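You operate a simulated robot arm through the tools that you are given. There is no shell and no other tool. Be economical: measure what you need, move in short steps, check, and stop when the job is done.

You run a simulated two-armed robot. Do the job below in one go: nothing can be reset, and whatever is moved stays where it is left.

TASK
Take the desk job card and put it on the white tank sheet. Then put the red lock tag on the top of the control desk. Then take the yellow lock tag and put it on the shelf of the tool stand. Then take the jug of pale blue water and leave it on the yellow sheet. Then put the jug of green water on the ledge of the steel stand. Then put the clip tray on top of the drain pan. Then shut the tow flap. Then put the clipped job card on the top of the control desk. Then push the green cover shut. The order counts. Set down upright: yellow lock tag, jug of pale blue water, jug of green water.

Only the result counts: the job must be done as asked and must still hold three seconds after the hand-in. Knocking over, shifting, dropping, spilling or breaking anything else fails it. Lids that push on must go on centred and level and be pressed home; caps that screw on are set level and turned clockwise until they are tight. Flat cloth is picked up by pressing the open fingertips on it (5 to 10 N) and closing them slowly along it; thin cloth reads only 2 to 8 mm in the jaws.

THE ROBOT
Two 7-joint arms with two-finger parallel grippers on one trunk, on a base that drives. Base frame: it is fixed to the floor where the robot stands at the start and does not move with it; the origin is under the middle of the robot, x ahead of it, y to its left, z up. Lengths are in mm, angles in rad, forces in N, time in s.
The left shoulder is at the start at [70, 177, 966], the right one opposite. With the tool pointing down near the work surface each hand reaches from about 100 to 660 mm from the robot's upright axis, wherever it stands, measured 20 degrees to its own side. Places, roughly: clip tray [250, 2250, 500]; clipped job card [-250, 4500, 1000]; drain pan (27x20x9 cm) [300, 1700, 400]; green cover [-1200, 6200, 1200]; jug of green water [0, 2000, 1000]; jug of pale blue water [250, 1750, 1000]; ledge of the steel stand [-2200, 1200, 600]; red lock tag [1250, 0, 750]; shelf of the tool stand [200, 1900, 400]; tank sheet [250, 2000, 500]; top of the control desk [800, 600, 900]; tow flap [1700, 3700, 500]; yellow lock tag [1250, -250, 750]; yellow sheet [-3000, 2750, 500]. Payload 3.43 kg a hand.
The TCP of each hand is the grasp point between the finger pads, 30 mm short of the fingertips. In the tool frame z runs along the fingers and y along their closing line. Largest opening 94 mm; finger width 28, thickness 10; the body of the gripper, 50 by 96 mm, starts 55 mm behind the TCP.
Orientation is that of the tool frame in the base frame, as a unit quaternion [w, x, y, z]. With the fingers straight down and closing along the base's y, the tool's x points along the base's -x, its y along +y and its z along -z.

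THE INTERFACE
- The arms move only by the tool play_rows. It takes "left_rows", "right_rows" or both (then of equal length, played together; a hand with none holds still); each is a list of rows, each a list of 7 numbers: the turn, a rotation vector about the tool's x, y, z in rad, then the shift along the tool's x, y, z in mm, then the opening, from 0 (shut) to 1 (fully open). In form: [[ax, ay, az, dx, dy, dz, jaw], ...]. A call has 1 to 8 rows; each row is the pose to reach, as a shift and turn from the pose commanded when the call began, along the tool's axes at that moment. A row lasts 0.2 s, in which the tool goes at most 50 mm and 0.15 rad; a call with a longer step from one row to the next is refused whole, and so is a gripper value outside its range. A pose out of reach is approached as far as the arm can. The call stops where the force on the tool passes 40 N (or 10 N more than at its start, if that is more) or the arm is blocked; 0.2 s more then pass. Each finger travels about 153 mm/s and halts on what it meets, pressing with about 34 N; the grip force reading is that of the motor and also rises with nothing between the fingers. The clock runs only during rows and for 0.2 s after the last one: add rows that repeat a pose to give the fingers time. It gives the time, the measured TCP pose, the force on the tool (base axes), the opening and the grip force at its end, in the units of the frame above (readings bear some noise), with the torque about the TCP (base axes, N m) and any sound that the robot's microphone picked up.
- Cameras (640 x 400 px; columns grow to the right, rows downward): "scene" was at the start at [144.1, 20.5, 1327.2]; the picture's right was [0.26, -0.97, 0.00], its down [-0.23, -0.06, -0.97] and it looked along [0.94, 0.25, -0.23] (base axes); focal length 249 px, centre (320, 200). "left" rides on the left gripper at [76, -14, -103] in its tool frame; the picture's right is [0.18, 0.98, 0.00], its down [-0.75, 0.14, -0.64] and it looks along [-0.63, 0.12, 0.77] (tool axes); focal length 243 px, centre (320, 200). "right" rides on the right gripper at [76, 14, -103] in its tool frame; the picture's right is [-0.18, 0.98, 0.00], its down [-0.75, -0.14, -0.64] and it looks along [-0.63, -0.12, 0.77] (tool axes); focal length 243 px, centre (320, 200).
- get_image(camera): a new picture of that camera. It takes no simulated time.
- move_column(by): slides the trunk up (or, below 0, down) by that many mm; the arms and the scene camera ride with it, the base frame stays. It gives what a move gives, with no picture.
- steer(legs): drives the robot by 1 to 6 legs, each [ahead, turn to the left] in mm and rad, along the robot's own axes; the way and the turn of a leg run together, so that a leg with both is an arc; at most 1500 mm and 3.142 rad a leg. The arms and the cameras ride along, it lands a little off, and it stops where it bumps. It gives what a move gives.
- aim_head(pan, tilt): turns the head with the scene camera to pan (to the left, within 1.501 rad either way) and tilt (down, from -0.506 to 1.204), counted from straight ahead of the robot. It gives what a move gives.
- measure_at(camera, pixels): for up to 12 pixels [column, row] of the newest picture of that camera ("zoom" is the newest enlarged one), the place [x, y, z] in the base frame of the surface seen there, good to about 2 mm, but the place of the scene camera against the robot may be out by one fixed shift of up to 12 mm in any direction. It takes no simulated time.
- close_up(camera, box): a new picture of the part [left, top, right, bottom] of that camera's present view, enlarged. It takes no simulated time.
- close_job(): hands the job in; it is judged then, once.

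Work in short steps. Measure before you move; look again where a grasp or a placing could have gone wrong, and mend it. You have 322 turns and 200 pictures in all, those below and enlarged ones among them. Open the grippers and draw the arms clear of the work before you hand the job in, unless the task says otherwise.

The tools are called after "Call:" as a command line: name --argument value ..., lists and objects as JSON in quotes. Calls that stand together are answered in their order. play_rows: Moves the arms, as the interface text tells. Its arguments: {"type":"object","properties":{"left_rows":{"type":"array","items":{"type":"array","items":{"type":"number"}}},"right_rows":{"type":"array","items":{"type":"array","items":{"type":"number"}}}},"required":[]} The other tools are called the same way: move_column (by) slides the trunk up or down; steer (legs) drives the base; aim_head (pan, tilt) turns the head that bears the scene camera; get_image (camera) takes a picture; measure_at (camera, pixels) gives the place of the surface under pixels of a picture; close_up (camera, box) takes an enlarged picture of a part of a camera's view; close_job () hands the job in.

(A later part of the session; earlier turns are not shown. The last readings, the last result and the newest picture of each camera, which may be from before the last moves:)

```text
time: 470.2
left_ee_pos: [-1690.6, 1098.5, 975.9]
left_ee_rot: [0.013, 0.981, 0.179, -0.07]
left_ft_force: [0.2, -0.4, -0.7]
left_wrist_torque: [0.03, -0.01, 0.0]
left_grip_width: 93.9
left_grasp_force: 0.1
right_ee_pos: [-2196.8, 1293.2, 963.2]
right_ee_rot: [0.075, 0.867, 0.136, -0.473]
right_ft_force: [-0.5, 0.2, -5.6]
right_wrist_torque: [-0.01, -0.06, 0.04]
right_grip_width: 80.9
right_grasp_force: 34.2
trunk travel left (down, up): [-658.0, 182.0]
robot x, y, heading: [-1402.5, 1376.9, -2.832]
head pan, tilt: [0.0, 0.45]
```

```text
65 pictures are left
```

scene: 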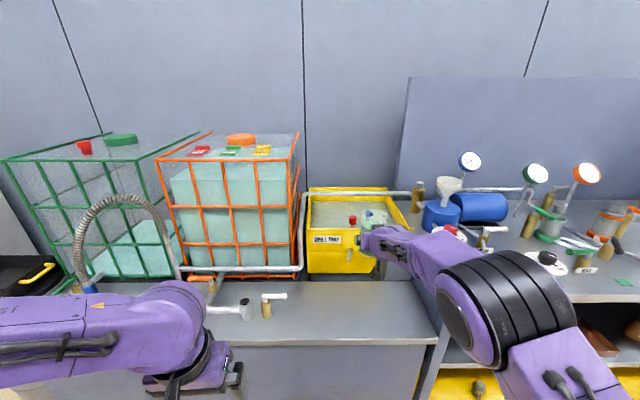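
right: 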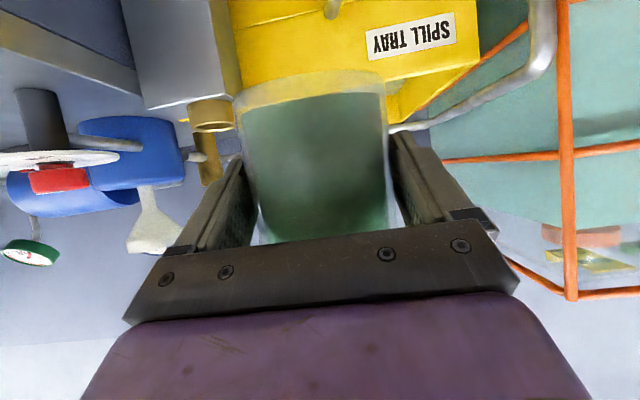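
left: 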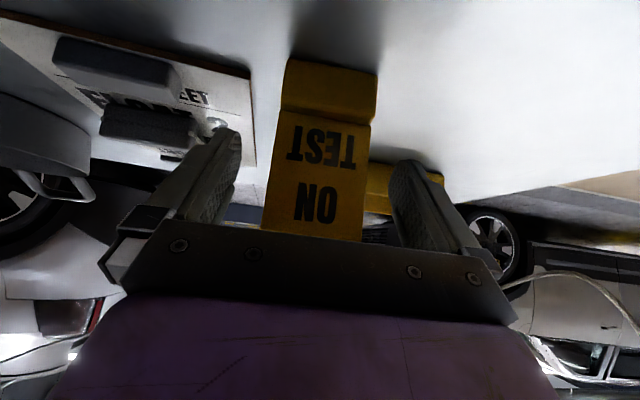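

The jug is over a free part of the ledge. I'll lower the trunk 240.

Call:
move_column --by -240

Call:
get_image --camera "right"

Call:
get_image --camera "scene"

```text
time: 472.7
left_ee_pos: [-1690.6, 1099.4, 735.7]
left_ee_rot: [0.013, 0.981, 0.181, -0.07]
left_ft_force: [0.7, 0.7, 0.1]
left_wrist_torque: [-0.01, 0.02, 0.0]
left_grip_width: 94.0
left_grasp_force: 0.2
right_ee_pos: [-2197.1, 1292.3, 723.3]
right_ee_rot: [0.074, 0.867, 0.135, -0.473]
right_ft_force: [0.6, -0.7, -5.7]
right_wrist_torque: [0.0, -0.06, 0.0]
right_grip_width: 80.9
right_grasp_force: 33.8
trunk travel left (down, up): [-418.0, 422.0]
robot x, y, heading: [-1403.2, 1374.8, -2.836]
head pan, tilt: [0.0, 0.45]
```

```text
64 pictures are left
```

right: 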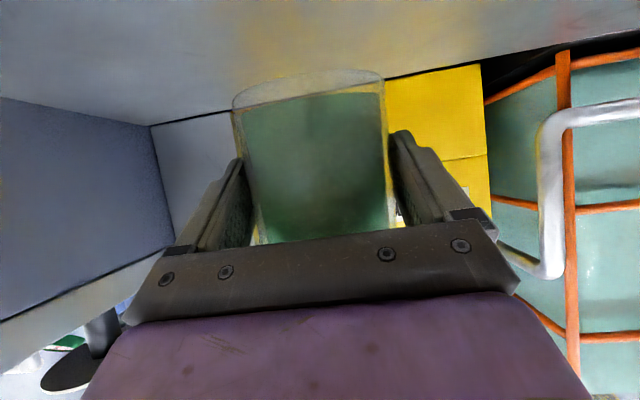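

```text
63 pictures are left
```

scene: 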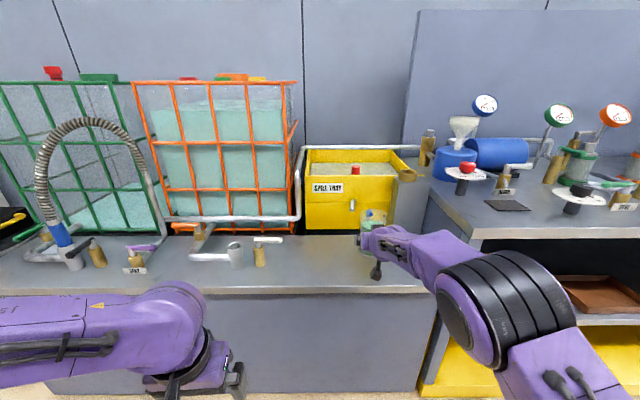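

Call:
measure_at --camera "right" --pixels '[[300, 50], [420, 40], [150, 80], [420, 75]]'

```text
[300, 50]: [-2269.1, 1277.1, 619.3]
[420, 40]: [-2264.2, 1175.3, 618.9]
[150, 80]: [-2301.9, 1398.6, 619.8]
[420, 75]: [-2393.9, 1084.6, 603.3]
```

The ledge is at z=619, so contact should come at TCP ≈ 675. I'll lower 44 and then in fine steps.

Call:
play_rows --right_rows '[[0, 0, 0, 10, 0, 6.5, 0.4], [0, 0, 0, 20, 0, 13, 0.4], [0, 0, 0, 29, 0, 19, 0.4], [0, 0, 0, 34, 0, 22, 0.4], [0, 0, 0, 36, 0, 23.4, 0.4], [0, 0, 0, 37, 0, 24, 0.4], [0, 0, 0, 37, 0, 24, 0.4]]'

Call:
play_rows --right_rows '[[0, 0, 0, 0.8, 0, 0.5, 0.4], [0, 0, 0, 1.7, 0, 1.1, 0.4], [0, 0, 0, 2.5, 0, 1.6, 0.4], [0, 0, 0, 2.5, 0, 1.6, 0.4]]'

```text
time: 474.3
left_ee_pos: [-1691.3, 1097.9, 736.9]
left_ee_rot: [0.013, 0.981, 0.179, -0.069]
left_ft_force: [-0.2, 0.3, -0.1]
left_wrist_torque: [0.03, 0.0, 0.0]
left_grip_width: 94.0
left_grasp_force: 0.1
right_ee_pos: [-2197.1, 1293.9, 678.4]
right_ee_rot: [0.073, 0.867, 0.135, -0.474]
right_ft_force: [0.2, 0.1, -4.1]
right_wrist_torque: [0.02, -0.08, -0.06]
right_grip_width: 81.0
right_grasp_force: 34.1
trunk travel left (down, up): [-418.0, 422.0]
robot x, y, heading: [-1403.4, 1377.7, -2.838]
head pan, tilt: [0.0, 0.45]
```

```text
time: 475.3
left_ee_pos: [-1690.9, 1097.9, 736.5]
left_ee_rot: [0.013, 0.981, 0.18, -0.068]
left_ft_force: [0.8, -0.4, 0.5]
left_wrist_torque: [0.02, 0.0, 0.0]
left_grip_width: 94.2
left_grasp_force: 0.1
right_ee_pos: [-2197.7, 1292.7, 674.6]
right_ee_rot: [0.074, 0.867, 0.136, -0.473]
right_ft_force: [1.0, 1.2, -4.2]
right_wrist_torque: [-0.02, -0.07, -0.01]
right_grip_width: 80.6
right_grasp_force: 34.0
trunk travel left (down, up): [-418.0, 422.0]
robot x, y, heading: [-1403.3, 1375.5, -2.834]
head pan, tilt: [0.0, 0.45]
```

Not yet touching (−4.2 N). I'll go on down in small steps.

Call:
play_rows --right_rows '[[0, 0, 0, 0.8, 0, 0.5, 0.4], [0, 0, 0, 1.7, 0, 1.1, 0.4], [0, 0, 0, 2.5, 0, 1.6, 0.4], [0, 0, 0, 2.5, 0, 1.6, 0.4]]'

```text
time: 476.3
left_ee_pos: [-1690.9, 1097.5, 737.3]
left_ee_rot: [0.013, 0.981, 0.18, -0.07]
left_ft_force: [-0.4, 0.0, 0.3]
left_wrist_torque: [0.02, 0.03, 0.03]
left_grip_width: 94.3
left_grasp_force: 0.0
right_ee_pos: [-2196.4, 1292.6, 674.8]
right_ee_rot: [0.074, 0.867, 0.135, -0.475]
right_ft_force: [-1.0, 1.6, 1.8]
right_wrist_torque: [0.05, 0.2, -0.08]
right_grip_width: 81.0
right_grasp_force: 34.6
trunk travel left (down, up): [-418.0, 422.0]
robot x, y, heading: [-1398.0, 1377.7, -2.83]
head pan, tilt: [0.0, 0.45]
```

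It rests (+1.8 N, load off the hand). I'll open slowly.

Call:
play_rows --right_rows '[[0, 0, 0, 0, 0, 0, 0.86], [0, 0, 0, 0, 0, 0, 0.9], [0, 0, 0, 0, 0, 0, 0.95], [0, 0, 0, 0, 0, 0, 1], [0, 0, 0, 0, 0, 0, 1]]'

Call:
get_image --camera "right"

```text
time: 477.5
left_ee_pos: [-1691.3, 1096.9, 737.1]
left_ee_rot: [0.012, 0.981, 0.18, -0.069]
left_ft_force: [-1.0, -0.5, -1.2]
left_wrist_torque: [-0.03, 0.02, 0.0]
left_grip_width: 93.8
left_grasp_force: 0.0
right_ee_pos: [-2197.0, 1291.3, 672.2]
right_ee_rot: [0.074, 0.867, 0.136, -0.474]
right_ft_force: [2.1, 0.9, 1.0]
right_wrist_torque: [-0.02, 0.1, -0.02]
right_grip_width: 94.0
right_grasp_force: 0.0
trunk travel left (down, up): [-418.0, 422.0]
robot x, y, heading: [-1403.0, 1372.2, -2.835]
head pan, tilt: [0.0, 0.45]
```

```text
62 pictures are left
```

right: 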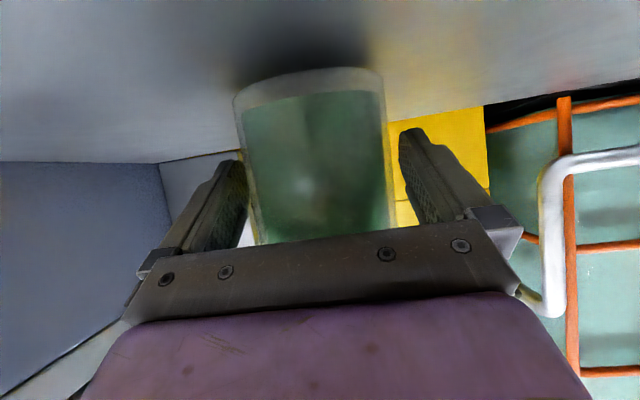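

I'll centre and withdraw as before, with slight upward bias.

Call:
play_rows --right_rows '[[0, 0, 0, 0, -4, 0, 1], [0, 0, 0, 14, -4, -26, 1], [0, 0, 0, 32, -4, -58, 1], [0, 0, 0, 54, -4, -97, 1], [0, 0, 0, 72, -4, -129, 1]]'

Call:
get_image --camera "right"

```text
time: 478.7
left_ee_pos: [-1689.2, 1098.4, 736.4]
left_ee_rot: [0.013, 0.981, 0.179, -0.069]
left_ft_force: [-0.6, 0.1, 0.7]
left_wrist_torque: [0.02, 0.01, -0.03]
left_grip_width: 94.0
left_grasp_force: 0.1
right_ee_pos: [-2057.0, 1340.5, 682.0]
right_ee_rot: [0.074, 0.867, 0.135, -0.475]
right_ft_force: [0.8, 0.1, -0.6]
right_wrist_torque: [-0.02, -0.02, -0.01]
right_grip_width: 93.8
right_grasp_force: 0.1
trunk travel left (down, up): [-418.0, 422.0]
robot x, y, heading: [-1403.2, 1373.7, -2.835]
head pan, tilt: [0.0, 0.45]
```

```text
61 pictures are left
```

right: 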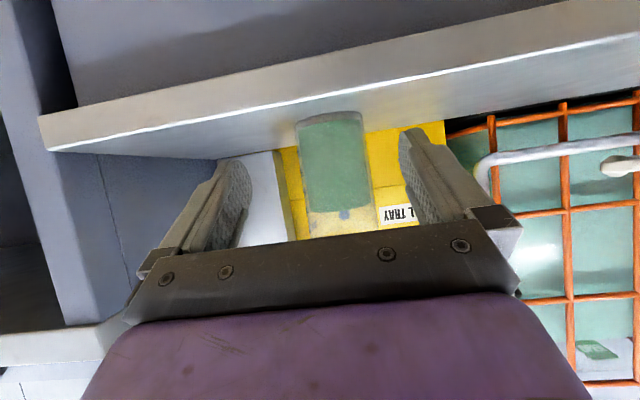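

The green jug stands on the ledge. I'll back away, raise the trunk, and drive round to the bay side of the tool stand for the clip tray.

Call:
steer --legs '[[-300, 0]]'

Call:
get_image --camera "scene"

Call:
move_column --by 240

Call:
steer --legs '[[0, -2.1], [760, 0], [760, 0], [0, -1.34], [850, 0], [850, 0]]'

```text
time: 480.8
left_ee_pos: [-1404.2, 1187.9, 737.1]
left_ee_rot: [0.013, 0.981, 0.183, -0.07]
left_ft_force: [0.6, 0.2, -0.2]
left_wrist_torque: [0.0, 0.02, 0.02]
left_grip_width: 93.9
left_grasp_force: 0.1
right_ee_pos: [-1770.9, 1428.8, 682.3]
right_ee_rot: [0.075, 0.867, 0.137, -0.474]
right_ft_force: [0.5, -0.8, 0.1]
right_wrist_torque: [0.01, 0.02, -0.01]
right_grip_width: 94.1
right_grasp_force: 0.1
trunk travel left (down, up): [-418.0, 422.0]
robot x, y, heading: [-1112.6, 1468.0, -2.827]
head pan, tilt: [0.0, 0.45]
```

```text
60 pictures are left
```

scene: 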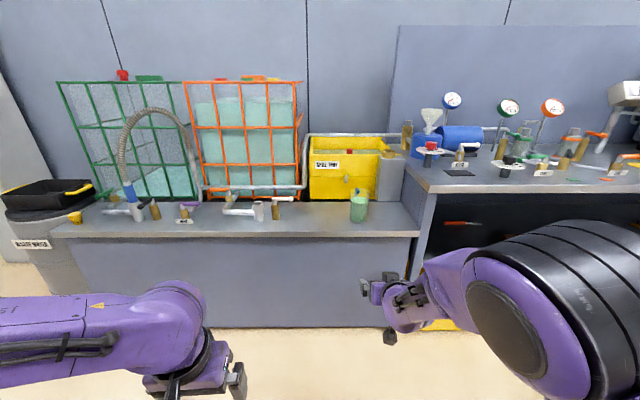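

```text
time: 483.3
left_ee_pos: [-1404.9, 1188.1, 976.3]
left_ee_rot: [0.012, 0.981, 0.182, -0.07]
left_ft_force: [-0.4, 0.4, 0.4]
left_wrist_torque: [0.03, 0.01, -0.01]
left_grip_width: 93.9
left_grasp_force: 0.2
right_ee_pos: [-1773.1, 1429.0, 920.9]
right_ee_rot: [0.075, 0.867, 0.137, -0.474]
right_ft_force: [-0.7, 0.5, -0.3]
right_wrist_torque: [0.0, -0.01, -0.01]
right_grip_width: 93.9
right_grasp_force: 0.0
trunk travel left (down, up): [-658.0, 182.0]
robot x, y, heading: [-1117.2, 1469.2, -2.83]
head pan, tilt: [0.0, 0.45]
```

```text
time: 508.0
left_ee_pos: [1365.9, 3097.4, 976.5]
left_ee_rot: [0.07, -0.019, 0.997, 0.001]
left_ft_force: [-0.4, 0.3, 0.5]
left_wrist_torque: [-0.01, -0.02, 0.02]
left_grip_width: 94.1
left_grasp_force: 0.0
right_ee_pos: [1637.5, 2750.1, 920.7]
right_ee_rot: [0.479, 0.006, 0.878, -0.003]
right_ft_force: [0.2, 0.6, 0.1]
right_wrist_torque: [-0.01, 0.01, 0.01]
right_grip_width: 93.8
right_grasp_force: 0.1
trunk travel left (down, up): [-658.0, 182.0]
robot x, y, heading: [1002.5, 2927.2, -0.02]
head pan, tilt: [0.0, 0.45]
```

The green jug is confirmed upright on the ledge at (359,205). I'll move in front of the stand's bay side and face it.

Call:
steer --legs '[[0, -1.135], [590, 0], [0, -1.655]]'

Call:
aim_head --pan 0.0 --tilt 0.6

Call:
get_image --camera "scene"

```text
time: 518.1
left_ee_pos: [963.3, 2103.5, 977.2]
left_ee_rot: [0.013, 0.977, 0.202, -0.069]
left_ft_force: [0.3, -0.1, -0.6]
left_wrist_torque: [0.0, 0.0, 0.03]
left_grip_width: 94.1
left_grasp_force: 0.0
right_ee_pos: [585.9, 2330.2, 921.9]
right_ee_rot: [0.084, 0.864, 0.153, -0.473]
right_ft_force: [0.1, -0.5, -0.1]
right_wrist_torque: [-0.02, 0.0, 0.04]
right_grip_width: 94.0
right_grasp_force: 0.0
trunk travel left (down, up): [-658.0, 182.0]
robot x, y, heading: [1242.1, 2397.0, -2.789]
head pan, tilt: [0.0, 0.45]
```

```text
time: 518.8
left_ee_pos: [963.8, 2104.7, 976.3]
left_ee_rot: [0.014, 0.977, 0.202, -0.069]
left_ft_force: [-0.5, 0.4, -0.1]
left_wrist_torque: [-0.03, 0.0, -0.01]
left_grip_width: 93.9
left_grasp_force: 0.0
right_ee_pos: [586.7, 2330.1, 920.7]
right_ee_rot: [0.084, 0.863, 0.154, -0.473]
right_ft_force: [0.0, 0.1, 0.2]
right_wrist_torque: [-0.01, 0.02, 0.0]
right_grip_width: 93.9
right_grasp_force: 0.0
trunk travel left (down, up): [-658.0, 182.0]
robot x, y, heading: [1245.3, 2395.6, -2.794]
head pan, tilt: [0.0, 0.6]
```

```text
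59 pictures are left
```

scene: 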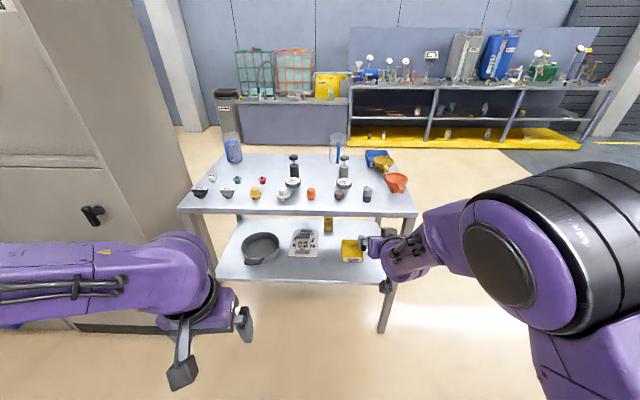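

I'll zoom on the shelf with the pan, sheet and tray, and measure.

Call:
close_up --camera "scene" --box '[205, 195, 415, 325]'

Call:
measure_at --camera "scene" --pixels '[[343, 241], [360, 241], [344, 260], [362, 260], [351, 250], [246, 240], [278, 243], [262, 264], [262, 240], [300, 278], [216, 276], [385, 260]]'

```text
3.05 times, centred on (310, 260) of scene
```

zoom: 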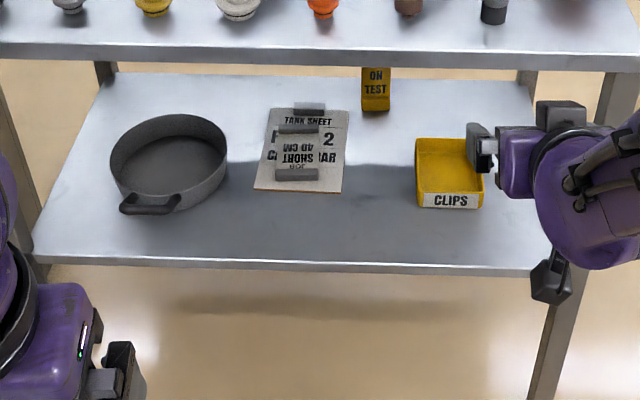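

```text
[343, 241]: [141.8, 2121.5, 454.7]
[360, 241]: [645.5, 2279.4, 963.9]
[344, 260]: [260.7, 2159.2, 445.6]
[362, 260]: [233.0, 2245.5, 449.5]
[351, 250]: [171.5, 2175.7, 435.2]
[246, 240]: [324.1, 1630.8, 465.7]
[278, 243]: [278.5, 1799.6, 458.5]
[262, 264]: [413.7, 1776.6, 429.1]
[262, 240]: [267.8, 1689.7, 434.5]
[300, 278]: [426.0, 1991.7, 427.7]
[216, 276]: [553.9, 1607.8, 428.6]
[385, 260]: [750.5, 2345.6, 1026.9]
```

Call:
measure_at --camera "zoom" --pixels '[[113, 150], [226, 150], [168, 117], [180, 200], [170, 165], [150, 205], [200, 128], [130, 128], [450, 170], [418, 150], [416, 190], [450, 142]]'

```text
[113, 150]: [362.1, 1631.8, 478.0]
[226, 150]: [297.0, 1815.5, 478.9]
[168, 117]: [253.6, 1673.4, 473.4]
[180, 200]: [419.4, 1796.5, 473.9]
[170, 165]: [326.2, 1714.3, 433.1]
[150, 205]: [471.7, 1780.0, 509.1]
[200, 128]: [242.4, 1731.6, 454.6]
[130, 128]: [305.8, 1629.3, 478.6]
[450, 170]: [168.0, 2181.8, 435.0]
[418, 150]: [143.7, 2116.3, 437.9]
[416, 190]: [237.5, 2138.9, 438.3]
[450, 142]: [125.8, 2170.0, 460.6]
```

Pan: centre n'≈877, l≈1523, rim z≈475, with its handle on this side. Tray: l≈1960–2050, n'≈822–948, walls 30 high. I'll lower the trunk 400 and approach so that the right hand can pinch the tray's right wall.

Call:
move_column --by -400

Call:
steer --legs '[[0, -0.016], [235, 0]]'

Call:
get_image --camera "right"

Call:
get_image --camera "scene"

```text
time: 522.7
left_ee_pos: [964.7, 2104.2, 577.0]
left_ee_rot: [0.013, 0.977, 0.201, -0.069]
left_ft_force: [0.5, 0.7, -1.2]
left_wrist_torque: [0.01, -0.03, 0.02]
left_grip_width: 94.0
left_grasp_force: 0.2
right_ee_pos: [586.4, 2330.0, 521.9]
right_ee_rot: [0.084, 0.863, 0.154, -0.473]
right_ft_force: [0.3, 1.2, -0.8]
right_wrist_torque: [0.01, 0.03, 0.01]
right_grip_width: 93.8
right_grasp_force: 0.1
trunk travel left (down, up): [-258.0, 582.0]
robot x, y, heading: [1238.6, 2389.8, -2.792]
head pan, tilt: [0.0, 0.6]
```

```text
time: 524.8
left_ee_pos: [735.8, 2031.3, 576.3]
left_ee_rot: [0.013, 0.979, 0.192, -0.07]
left_ft_force: [0.3, -0.8, -0.2]
left_wrist_torque: [0.0, -0.04, -0.01]
left_grip_width: 93.9
left_grasp_force: 0.0
right_ee_pos: [362.9, 2264.8, 520.3]
right_ee_rot: [0.08, 0.865, 0.146, -0.473]
right_ft_force: [-0.3, 0.1, 0.4]
right_wrist_torque: [0.04, 0.0, -0.03]
right_grip_width: 93.9
right_grasp_force: 0.1
trunk travel left (down, up): [-258.0, 582.0]
robot x, y, heading: [1022.9, 2313.2, -2.813]
head pan, tilt: [0.0, 0.6]
```

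```text
57 pictures are left
```

right: 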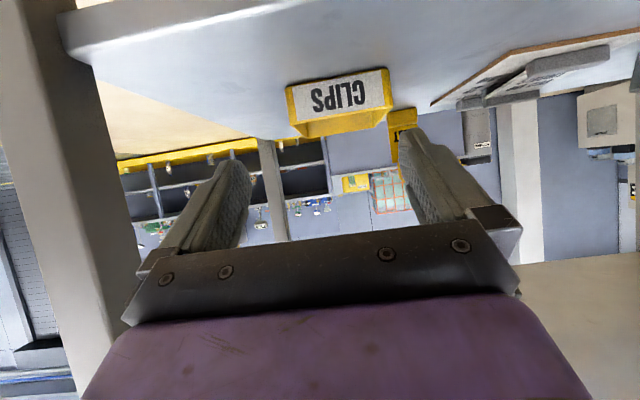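

```text
56 pictures are left
```

scene: 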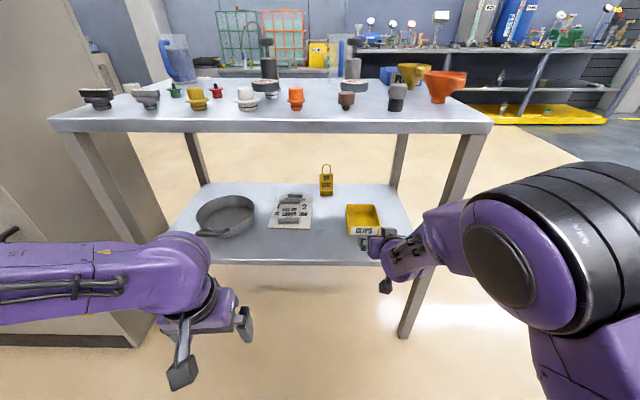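

Call:
measure_at --camera "right" --pixels '[[293, 92], [385, 73], [302, 123], [386, 107], [340, 95], [345, 127], [312, 134], [380, 122], [330, 60], [280, 130], [400, 115]]'

```text
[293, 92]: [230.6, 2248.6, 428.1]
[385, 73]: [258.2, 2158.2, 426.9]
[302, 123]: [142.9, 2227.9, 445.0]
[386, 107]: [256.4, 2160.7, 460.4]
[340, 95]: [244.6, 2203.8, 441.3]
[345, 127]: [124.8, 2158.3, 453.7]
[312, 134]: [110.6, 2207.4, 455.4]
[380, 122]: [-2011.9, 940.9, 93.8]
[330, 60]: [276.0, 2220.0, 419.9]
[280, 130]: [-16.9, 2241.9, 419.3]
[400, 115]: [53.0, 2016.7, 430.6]
```

The right wall's pinch point is at about l=2056, n'=885, with the rim at z≈460. I'll half-open the jaws and bring the fingers down on either side of the wall.

Call:
play_rows --right_rows '[[0, 0, 0, -15, -8, 32, 0.8], [0, 0, 0, -30, -16, 64, 0.6], [0, 0, 0, -45, -24, 96, 0.48], [0, 0, 0, -60, -31, 128, 0.48], [0, 0, 0, -66, -32.6, 140, 0.48], [0, 0, 0, -66, -32.6, 140, 0.48]]'

Call:
get_image --camera "right"

Call:
get_image --camera "scene"

```text
time: 526.2
left_ee_pos: [735.5, 2032.6, 577.2]
left_ee_rot: [0.012, 0.979, 0.191, -0.069]
left_ft_force: [0.2, 0.0, 1.4]
left_wrist_torque: [0.02, 0.0, -0.04]
left_grip_width: 94.1
left_grasp_force: 0.1
right_ee_pos: [208.7, 2247.5, 499.8]
right_ee_rot: [0.08, 0.865, 0.146, -0.473]
right_ft_force: [0.4, -0.2, 0.6]
right_wrist_torque: [0.0, -0.03, 0.0]
right_grip_width: 45.0
right_grasp_force: 0.0
trunk travel left (down, up): [-258.0, 582.0]
robot x, y, heading: [1013.8, 2317.3, -2.806]
head pan, tilt: [0.0, 0.6]
```

```text
55 pictures are left
```

right: 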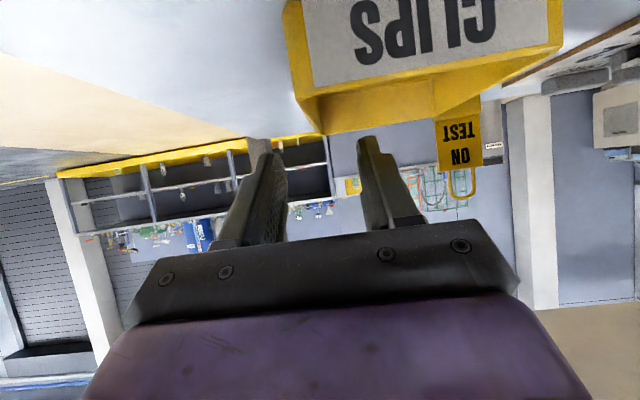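

```text
54 pictures are left
```

scene: 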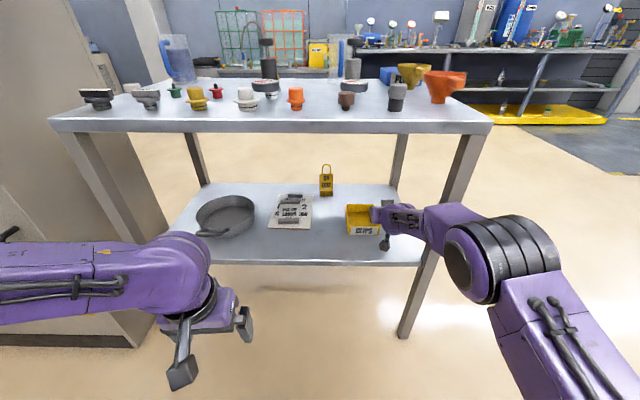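

The jaws straddle the right wall's line. I'll descend.

Call:
play_rows --right_rows '[[0, 0, 0, 6, 0, 12, 0.48], [0, 0, 0, 13, 0, 24, 0.48], [0, 0, 0, 19, 0, 36, 0.48], [0, 0, 0, 19, 0, 36, 0.48]]'

Call:
get_image --camera "right"

```text
time: 527.2
left_ee_pos: [736.0, 2031.2, 577.0]
left_ee_rot: [0.013, 0.979, 0.192, -0.07]
left_ft_force: [-0.1, 0.0, 0.1]
left_wrist_torque: [-0.02, -0.01, -0.02]
left_grip_width: 94.2
left_grasp_force: 0.1
right_ee_pos: [188.5, 2238.8, 465.5]
right_ee_rot: [0.08, 0.865, 0.146, -0.473]
right_ft_force: [-0.9, 0.0, 0.0]
right_wrist_torque: [0.02, -0.01, -0.03]
right_grip_width: 44.8
right_grasp_force: 0.1
trunk travel left (down, up): [-258.0, 582.0]
robot x, y, heading: [1021.8, 2311.5, -2.806]
head pan, tilt: [0.0, 0.6]
```

```text
53 pictures are left
```

right: 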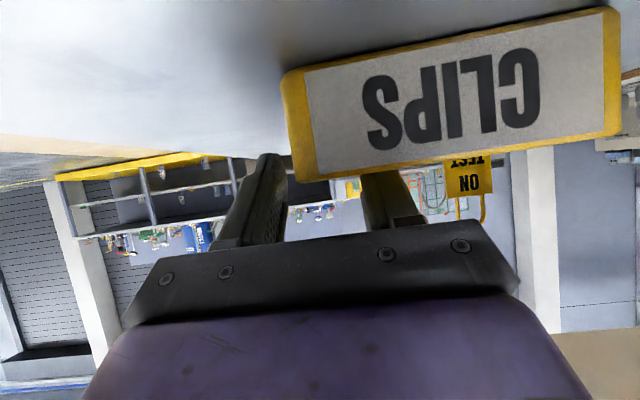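

One finger is inside the tray and one outside. I'll close slowly.

Call:
play_rows --right_rows '[[0, 0, 0, 0, 0, 0, 0.38], [0, 0, 0, 0, 0, 0, 0.28], [0, 0, 0, 0, 0, 0, 0.18], [0, 0, 0, 0, 0, 0, 0.08], [0, 0, 0, 0, 0, 0, 0], [0, 0, 0, 0, 0, 0, 0]]'

Call:
get_image --camera "right"

```text
time: 528.6
left_ee_pos: [735.5, 2031.8, 576.7]
left_ee_rot: [0.013, 0.979, 0.192, -0.07]
left_ft_force: [0.4, 0.6, 0.0]
left_wrist_torque: [0.03, 0.0, -0.01]
left_grip_width: 94.0
left_grasp_force: 0.1
right_ee_pos: [187.8, 2238.8, 465.2]
right_ee_rot: [0.081, 0.865, 0.147, -0.473]
right_ft_force: [-0.2, 0.1, 0.4]
right_wrist_torque: [0.02, 0.0, -0.02]
right_grip_width: 7.6
right_grasp_force: 33.7
trunk travel left (down, up): [-258.0, 582.0]
robot x, y, heading: [1021.9, 2316.2, -2.811]
head pan, tilt: [0.0, 0.6]
```

```text
52 pictures are left
```

right: 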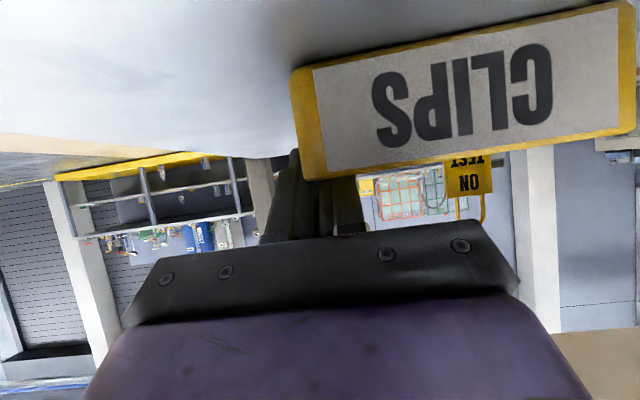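

The wall is pinched (7.6 mm). I'll lift 60 mm gently.

Call:
play_rows --right_rows '[[0, 0, 0, -8, 0, -5, 0], [0, 0, 0, -20, 0, -13, 0], [0, 0, 0, -35, 0, -22, 0], [0, 0, 0, -50, 0, -32, 0], [0, 0, 0, -50, 0, -32, 0]]'

Call:
get_image --camera "scene"

Call:
get_image --camera "right"

```text
time: 529.8
left_ee_pos: [735.9, 2031.6, 575.8]
left_ee_rot: [0.012, 0.979, 0.192, -0.069]
left_ft_force: [-1.3, -0.1, -0.3]
left_wrist_torque: [-0.02, -0.02, -0.03]
left_grip_width: 94.0
left_grasp_force: 0.0
right_ee_pos: [187.8, 2236.8, 525.6]
right_ee_rot: [0.08, 0.865, 0.146, -0.473]
right_ft_force: [-0.3, 0.1, -1.1]
right_wrist_torque: [0.1, 0.01, -0.02]
right_grip_width: 7.5
right_grasp_force: 34.3
trunk travel left (down, up): [-258.0, 582.0]
robot x, y, heading: [1016.9, 2314.8, -2.811]
head pan, tilt: [0.0, 0.6]
```

```text
51 pictures are left
```

scene: 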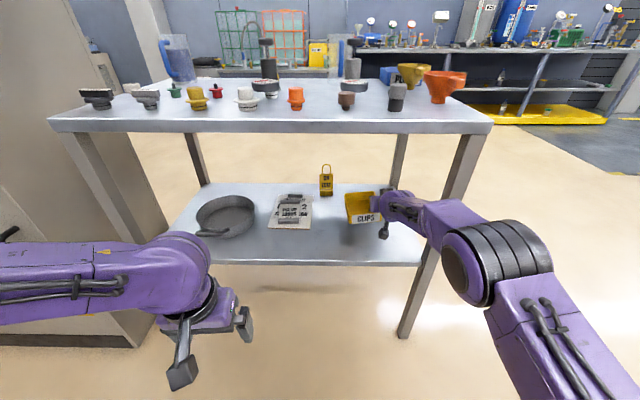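

```text
50 pictures are left
```

right: 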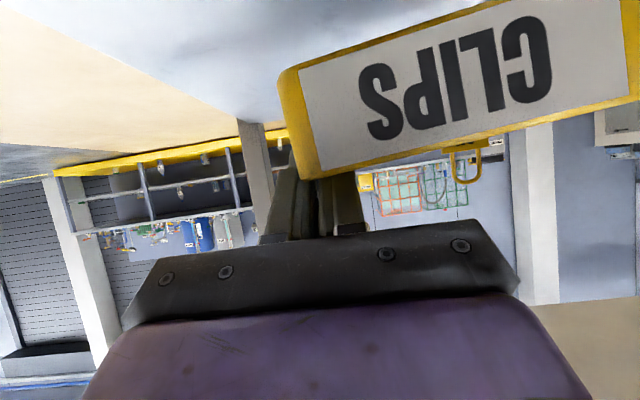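

The tray is lifted cleanly. I'll back out, shift the base about 478 mm left (towards the pan), and face the stand again.

Call:
steer --legs '[[-330, 0], [0, 1.57], [462, 0], [0, -1.57]]'

Call:
get_image --camera "scene"

```text
time: 541.9
left_ee_pos: [1168.0, 1723.5, 577.4]
left_ee_rot: [0.011, 0.983, 0.169, -0.07]
left_ft_force: [0.2, 0.8, -0.4]
left_wrist_torque: [-0.03, 0.04, -0.03]
left_grip_width: 93.8
left_grasp_force: 0.2
right_ee_pos: [630.9, 1955.7, 525.6]
right_ee_rot: [0.069, 0.869, 0.125, -0.475]
right_ft_force: [-0.6, -0.1, -0.8]
right_wrist_torque: [0.05, -0.01, -0.03]
right_grip_width: 7.6
right_grasp_force: 34.2
trunk travel left (down, up): [-258.0, 582.0]
robot x, y, heading: [1462.8, 1990.3, -2.854]
head pan, tilt: [0.0, 0.6]
```

```text
49 pictures are left
```

scene: 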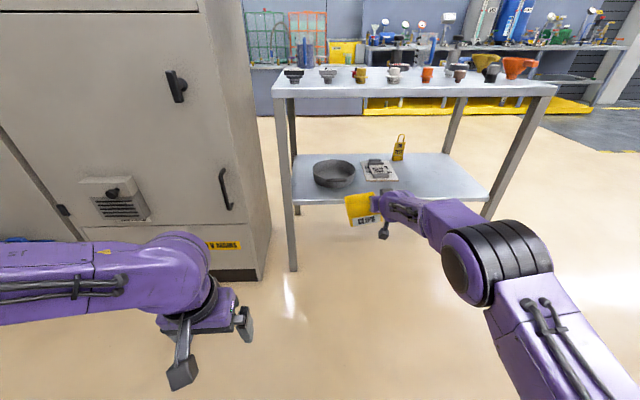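

The tray hangs slightly tilted but secure. I'll raise 60 so it clears the pan's handle, square up and drive in 190 for a wrist-camera look.

Call:
move_column --by 65

Call:
steer --legs '[[0, 0.044], [150, 0]]'

Call:
get_image --camera "right"

Call:
get_image --camera "scene"

```text
time: 542.9
left_ee_pos: [1167.3, 1722.8, 641.7]
left_ee_rot: [0.011, 0.983, 0.169, -0.07]
left_ft_force: [0.4, -1.0, -0.5]
left_wrist_torque: [-0.01, -0.01, 0.0]
left_grip_width: 94.0
left_grasp_force: 0.0
right_ee_pos: [630.4, 1955.1, 589.6]
right_ee_rot: [0.069, 0.868, 0.126, -0.474]
right_ft_force: [0.1, 0.1, -1.1]
right_wrist_torque: [0.05, 0.03, 0.01]
right_grip_width: 7.6
right_grasp_force: 34.0
trunk travel left (down, up): [-323.0, 517.0]
robot x, y, heading: [1465.1, 1996.2, -2.854]
head pan, tilt: [0.0, 0.6]
```

```text
time: 544.7
left_ee_pos: [1038.4, 1663.6, 641.3]
left_ee_rot: [0.012, 0.979, 0.189, -0.069]
left_ft_force: [0.4, -0.8, -0.3]
left_wrist_torque: [0.01, 0.01, -0.02]
left_grip_width: 94.0
left_grasp_force: 0.0
right_ee_pos: [492.4, 1872.2, 588.6]
right_ee_rot: [0.078, 0.866, 0.144, -0.473]
right_ft_force: [-0.2, -0.5, -1.6]
right_wrist_torque: [0.04, 0.01, 0.0]
right_grip_width: 7.9
right_grasp_force: 33.8
trunk travel left (down, up): [-323.0, 517.0]
robot x, y, heading: [1326.7, 1947.8, -2.816]
head pan, tilt: [0.0, 0.6]
```

```text
48 pictures are left
```

right: 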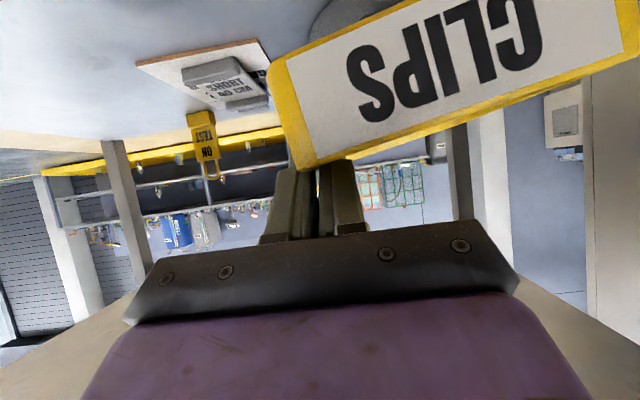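

```text
47 pictures are left
```

scene: 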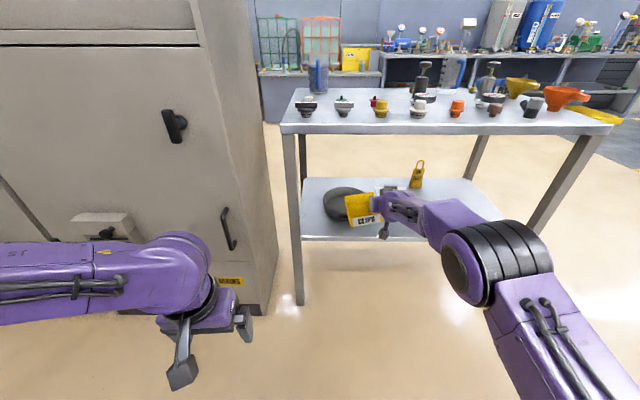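

The pan's centre is n'≈877, l≈1525. I'll raise 20 more, shift the hand 40 mm left, then drive in 170.

Call:
move_column --by 20

Call:
play_rows --right_rows '[[0, 0, 0, 0, 20, 0, 0], [0, 0, 0, 0, 40, 0, 0], [0, 0, 0, 0, 40, 0, 0]]'

Call:
steer --legs '[[160, 0]]'

Call:
get_image --camera "right"

Call:
get_image --camera "scene"

```text
time: 545.4
left_ee_pos: [1039.0, 1662.8, 661.9]
left_ee_rot: [0.012, 0.98, 0.189, -0.069]
left_ft_force: [-0.2, -0.3, -0.6]
left_wrist_torque: [0.02, -0.01, 0.0]
left_grip_width: 94.1
left_grasp_force: 0.1
right_ee_pos: [492.5, 1872.3, 609.6]
right_ee_rot: [0.078, 0.866, 0.144, -0.473]
right_ft_force: [-0.4, -0.4, -1.4]
right_wrist_torque: [0.11, 0.04, -0.02]
right_grip_width: 7.6
right_grasp_force: 34.0
trunk travel left (down, up): [-343.0, 497.0]
robot x, y, heading: [1324.4, 1946.6, -2.812]
head pan, tilt: [0.0, 0.6]
```

```text
time: 546.2
left_ee_pos: [1039.3, 1663.1, 660.1]
left_ee_rot: [0.013, 0.979, 0.189, -0.07]
left_ft_force: [-0.1, 1.0, 0.4]
left_wrist_torque: [-0.02, -0.03, 0.0]
left_grip_width: 94.0
left_grasp_force: 0.1
right_ee_pos: [506.6, 1835.3, 609.0]
right_ee_rot: [0.078, 0.866, 0.143, -0.473]
right_ft_force: [0.7, -1.1, -1.2]
right_wrist_torque: [0.03, -0.01, 0.05]
right_grip_width: 7.8
right_grasp_force: 33.4
trunk travel left (down, up): [-343.0, 497.0]
robot x, y, heading: [1324.8, 1946.3, -2.816]
head pan, tilt: [0.0, 0.6]
```

```text
time: 547.6
left_ee_pos: [890.7, 1611.5, 661.3]
left_ee_rot: [0.012, 0.979, 0.19, -0.069]
left_ft_force: [0.2, 0.3, 0.0]
left_wrist_torque: [0.04, -0.01, -0.02]
left_grip_width: 94.1
left_grasp_force: 0.0
right_ee_pos: [356.3, 1784.0, 609.0]
right_ee_rot: [0.079, 0.866, 0.144, -0.472]
right_ft_force: [-0.7, 0.2, -1.4]
right_wrist_torque: [0.06, -0.03, -0.02]
right_grip_width: 7.5
right_grasp_force: 33.7
trunk travel left (down, up): [-343.0, 497.0]
robot x, y, heading: [1172.5, 1893.0, -2.816]
head pan, tilt: [0.0, 0.6]
```

```text
46 pictures are left
```

right: 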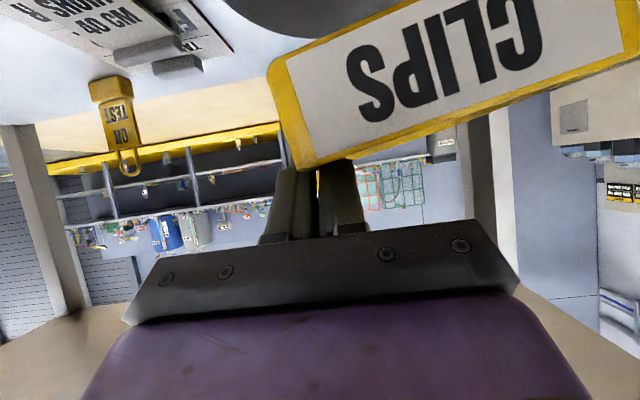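

```text
45 pictures are left
```

scene: 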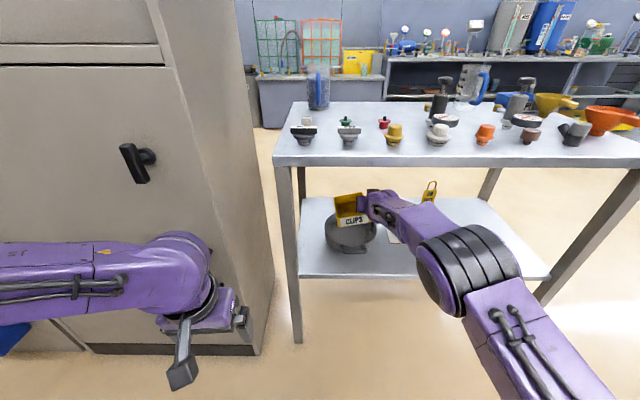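

The hand's camera would hit the pan's handle if I lowered straight. So I'll yaw the hand 0.55 rad to the left about the vertical, which brings wrist and camera to the right of the handle, with the tray centred over the pan.

Call:
play_rows --right_rows '[[-0.092, 0, -0.06, -5, -1, 8, 0], [-0.185, 0, -0.119, -10, -2, 16, 0], [-0.277, 0, -0.179, -15, -3, 24, 0], [-0.37, 0, -0.238, -20, -4, 32, 0], [-0.462, 0, -0.298, -25, -4.6, 39, 0], [-0.462, 0, -0.298, -25, -4.6, 39, 0]]'

Call:
get_image --camera "right"

Call:
close_up --camera "scene" --box '[280, 160, 480, 300]'

```text
time: 549.0
left_ee_pos: [890.2, 1611.9, 662.3]
left_ee_rot: [0.012, 0.979, 0.191, -0.069]
left_ft_force: [-0.4, -0.5, -0.3]
left_wrist_torque: [-0.01, 0.02, 0.01]
left_grip_width: 93.9
left_grasp_force: 0.1
right_ee_pos: [331.5, 1782.2, 608.0]
right_ee_rot: [0.198, 0.799, 0.363, -0.436]
right_ft_force: [-1.5, -0.2, -1.9]
right_wrist_torque: [0.0, 0.04, -0.02]
right_grip_width: 7.6
right_grasp_force: 33.7
right hand out of reach, approached as far as the arm can: row 4, 5, 6
trunk travel left (down, up): [-343.0, 497.0]
robot x, y, heading: [1170.9, 1894.9, -2.818]
head pan, tilt: [0.0, 0.6]
```

```text
44 pictures are left
```

right: 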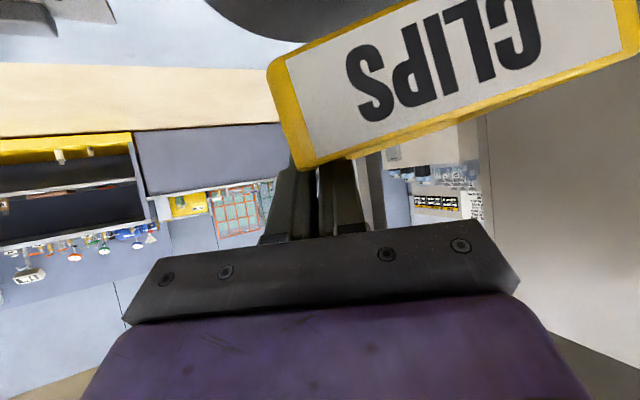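

```text
2.86 times, centred on (380, 230) of scene
```

zoom: 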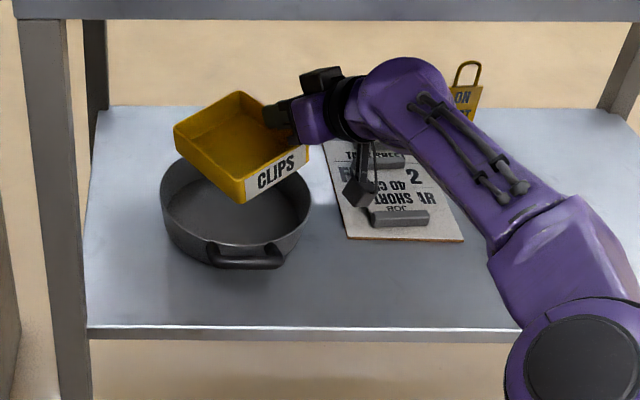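

Call:
measure_at --camera "zoom" --pixels '[[163, 200], [308, 200], [235, 268], [215, 240], [178, 128], [240, 95], [243, 185], [305, 150], [235, 150], [212, 262], [280, 262], [245, 262]]'

```text
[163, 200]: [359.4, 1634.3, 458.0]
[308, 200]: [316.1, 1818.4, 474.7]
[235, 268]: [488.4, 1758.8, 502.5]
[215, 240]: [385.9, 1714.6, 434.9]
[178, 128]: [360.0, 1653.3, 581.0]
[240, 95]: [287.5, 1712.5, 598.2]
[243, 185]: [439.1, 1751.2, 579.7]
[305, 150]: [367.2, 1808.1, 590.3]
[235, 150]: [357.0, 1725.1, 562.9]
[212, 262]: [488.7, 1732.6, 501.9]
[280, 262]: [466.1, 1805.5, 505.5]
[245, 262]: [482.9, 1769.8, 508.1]
```

The tray needs 27 mm more towards the aisle to centre on the pan at (336,1725). I'll drive 26 ahead, then lower the trunk by 100.

Call:
steer --legs '[[26, 0]]'

Call:
move_column --by -95

Call:
close_up --camera "scene" --box '[280, 120, 480, 260]'

```text
time: 549.8
left_ee_pos: [865.6, 1605.2, 660.7]
left_ee_rot: [0.012, 0.979, 0.19, -0.069]
left_ft_force: [-0.3, 0.4, -1.0]
left_wrist_torque: [0.02, 0.0, 0.01]
left_grip_width: 94.0
left_grasp_force: 0.2
right_ee_pos: [307.0, 1772.3, 606.5]
right_ee_rot: [0.198, 0.799, 0.363, -0.436]
right_ft_force: [0.1, 0.3, -1.5]
right_wrist_torque: [0.05, 0.03, 0.0]
right_grip_width: 7.6
right_grasp_force: 33.8
trunk travel left (down, up): [-343.0, 497.0]
robot x, y, heading: [1147.5, 1887.3, -2.82]
head pan, tilt: [0.0, 0.6]
```

```text
time: 551.1
left_ee_pos: [867.8, 1603.3, 568.0]
left_ee_rot: [0.012, 0.979, 0.191, -0.071]
left_ft_force: [-0.4, 0.6, -0.4]
left_wrist_torque: [0.04, 0.02, -0.02]
left_grip_width: 94.2
left_grasp_force: 0.1
right_ee_pos: [307.6, 1773.6, 519.7]
right_ee_rot: [0.198, 0.797, 0.362, -0.441]
right_ft_force: [-6.2, -2.3, 21.1]
right_wrist_torque: [0.06, -0.01, 0.0]
right_grip_width: 7.4
right_grasp_force: 34.5
trunk travel left (down, up): [-248.0, 592.0]
robot x, y, heading: [1150.4, 1886.2, -2.817]
head pan, tilt: [0.0, 0.6]
```

```text
2.86 times, centred on (380, 190) of scene
```

zoom: 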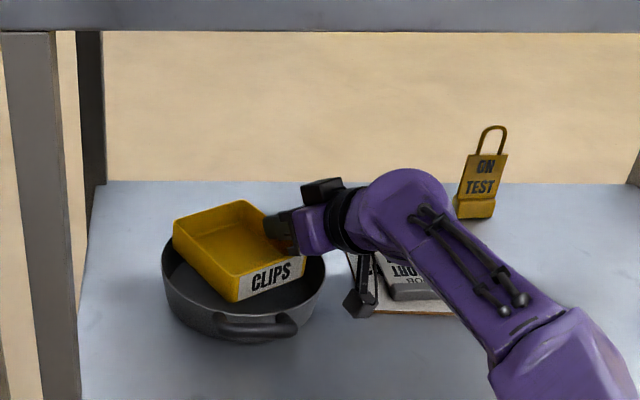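

Contact (+21 N): a tray corner seems to touch the pan's rim. I'll measure tray and pan again.

Call:
measure_at --camera "zoom" --pixels '[[176, 238], [240, 204], [240, 280], [303, 258], [166, 265], [323, 272], [200, 325], [270, 330], [180, 245], [235, 240], [300, 318], [165, 250]]'

```text
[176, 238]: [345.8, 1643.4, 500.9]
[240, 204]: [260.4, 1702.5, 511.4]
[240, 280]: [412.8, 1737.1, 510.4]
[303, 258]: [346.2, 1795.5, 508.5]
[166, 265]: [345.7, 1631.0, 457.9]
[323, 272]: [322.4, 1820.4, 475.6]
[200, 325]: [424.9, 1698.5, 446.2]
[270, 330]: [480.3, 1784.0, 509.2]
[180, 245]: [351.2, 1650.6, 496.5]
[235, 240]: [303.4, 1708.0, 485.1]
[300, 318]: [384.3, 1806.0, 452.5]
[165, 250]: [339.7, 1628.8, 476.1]
```

The tray sits about 8 mm off-centre to the left. I'll lift 8, shift it, and lower again.

Call:
play_rows --right_rows '[[0, 0, 0, -10, 0, -6.5, 0], [0, 0, 0, -9.7, -8.4, -7, 0], [0, 0, 0, -6.4, -8.4, -4.8, 0], [0, 0, 0, 0.3, -8.4, -0.5, 0], [0, 0, 0, 5, -8.4, 2.8, 0], [0, 0, 0, 10, -8.4, 6, 0], [0, 0, 0, 15, -8.4, 9, 0], [0, 0, 0, 19, -8.4, 11.5, 0]]'

Call:
close_up --camera "scene" --box '[280, 120, 480, 260]'

```text
time: 552.8
left_ee_pos: [866.3, 1604.4, 566.7]
left_ee_rot: [0.012, 0.979, 0.19, -0.071]
left_ft_force: [0.5, -0.1, -1.2]
left_wrist_torque: [-0.02, 0.0, 0.0]
left_grip_width: 94.1
left_grasp_force: 0.1
right_ee_pos: [306.7, 1783.4, 505.1]
right_ee_rot: [0.199, 0.795, 0.359, -0.446]
right_ft_force: [-5.0, -1.4, 16.4]
right_wrist_torque: [0.18, -0.61, 0.06]
right_grip_width: 7.4
right_grasp_force: 34.4
right hand out of reach, approached as far as the arm can: row 2, 3, 4, 5, 6, 7, 8
trunk travel left (down, up): [-248.0, 592.0]
robot x, y, heading: [1147.5, 1884.7, -2.818]
head pan, tilt: [0.0, 0.6]
stopped in row 8 (right hand): the force on the tool passed its limit (the readings are from after the stop); the commanded pose is now the measured one
```

```text
2.86 times, centred on (380, 190) of scene
```

zoom: 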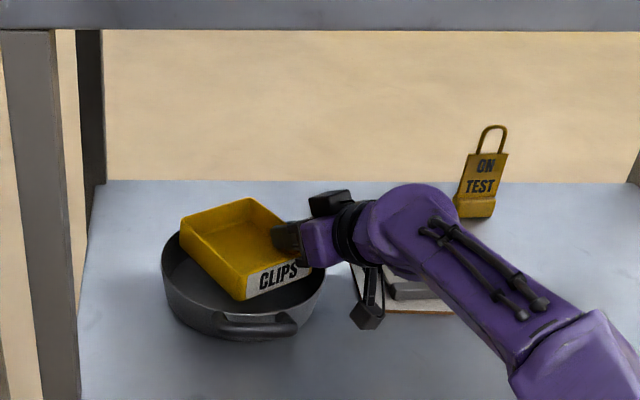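

Call:
measure_at --camera "zoom" --pixels '[[184, 236], [252, 202], [245, 278], [308, 258], [166, 250], [322, 280], [240, 245], [238, 296], [200, 325], [190, 290], [300, 290]]'

```text
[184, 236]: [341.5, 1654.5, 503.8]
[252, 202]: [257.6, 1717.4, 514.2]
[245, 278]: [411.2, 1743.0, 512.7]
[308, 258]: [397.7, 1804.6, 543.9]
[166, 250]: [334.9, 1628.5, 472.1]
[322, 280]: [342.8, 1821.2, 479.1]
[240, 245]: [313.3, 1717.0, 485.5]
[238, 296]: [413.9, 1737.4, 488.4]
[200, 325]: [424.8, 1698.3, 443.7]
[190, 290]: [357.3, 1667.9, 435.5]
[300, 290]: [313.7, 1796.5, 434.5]
```

The tray's diagonal fits the pan's taper, so it is seated near z≈460–475. I'll open the fingers just a little to release it.

Call:
play_rows --right_rows '[[0, 0, 0, 0, 0, 0, 0.1], [0, 0, 0, 0, 0, 0, 0.14], [0, 0, 0, 0, 0, 0, 0.2], [0, 0, 0, 0, 0, 0, 0.24], [0, 0, 0, 0, 0, 0, 0.24]]'

Call:
close_up --camera "scene" --box '[280, 120, 480, 260]'

Call:
get_image --camera "right"

```text
time: 554.0
left_ee_pos: [866.5, 1603.7, 567.8]
left_ee_rot: [0.012, 0.979, 0.19, -0.072]
left_ft_force: [-1.2, 0.0, -0.2]
left_wrist_torque: [0.0, 0.03, -0.01]
left_grip_width: 94.4
left_grasp_force: 0.1
right_ee_pos: [308.1, 1785.4, 503.7]
right_ee_rot: [0.197, 0.796, 0.359, -0.445]
right_ft_force: [-8.6, 0.7, 23.8]
right_wrist_torque: [0.19, -0.9, 0.04]
right_grip_width: 18.7
right_grasp_force: 0.1
trunk travel left (down, up): [-248.0, 592.0]
robot x, y, heading: [1149.4, 1885.6, -2.818]
head pan, tilt: [0.0, 0.6]
```

```text
2.86 times, centred on (380, 190) of scene
```

zoom: 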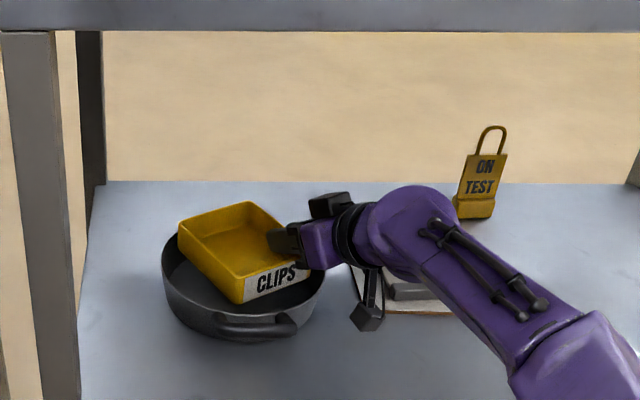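

```text
39 pictures are left
```

right: 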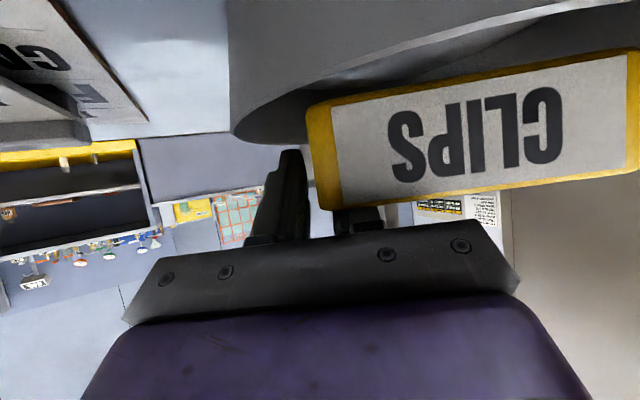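

The tray is free and the hand is resting on its near wall. I'll raise the hand straight up.

Call:
play_rows --right_rows '[[0, 0, 0, -4, 0, -2.6, 0.24], [0, 0, 0, -13, 0, -8, 0.24], [0, 0, 0, -25, 0, -16, 0.24], [0, 0, 0, -42, 0, -27, 0.24], [0, 0, 0, -63, 0, -40, 0.24], [0, 0, 0, -63, 0, -40, 0.24]]'

Call:
close_up --camera "scene" --box '[280, 120, 480, 260]'

```text
time: 555.4
left_ee_pos: [865.8, 1603.7, 566.2]
left_ee_rot: [0.013, 0.979, 0.19, -0.069]
left_ft_force: [-0.5, 0.4, -1.0]
left_wrist_torque: [-0.02, -0.01, 0.02]
left_grip_width: 93.9
left_grasp_force: 0.0
right_ee_pos: [304.9, 1784.5, 575.3]
right_ee_rot: [0.197, 0.798, 0.36, -0.441]
right_ft_force: [-0.2, 0.1, -0.5]
right_wrist_torque: [-0.02, 0.02, 0.04]
right_grip_width: 22.4
right_grasp_force: 0.0
trunk travel left (down, up): [-248.0, 592.0]
robot x, y, heading: [1149.4, 1886.6, -2.816]
head pan, tilt: [0.0, 0.6]
```

```text
2.86 times, centred on (380, 190) of scene
```

zoom: 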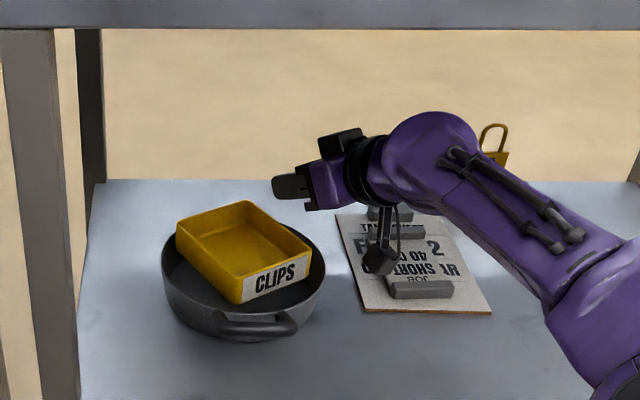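

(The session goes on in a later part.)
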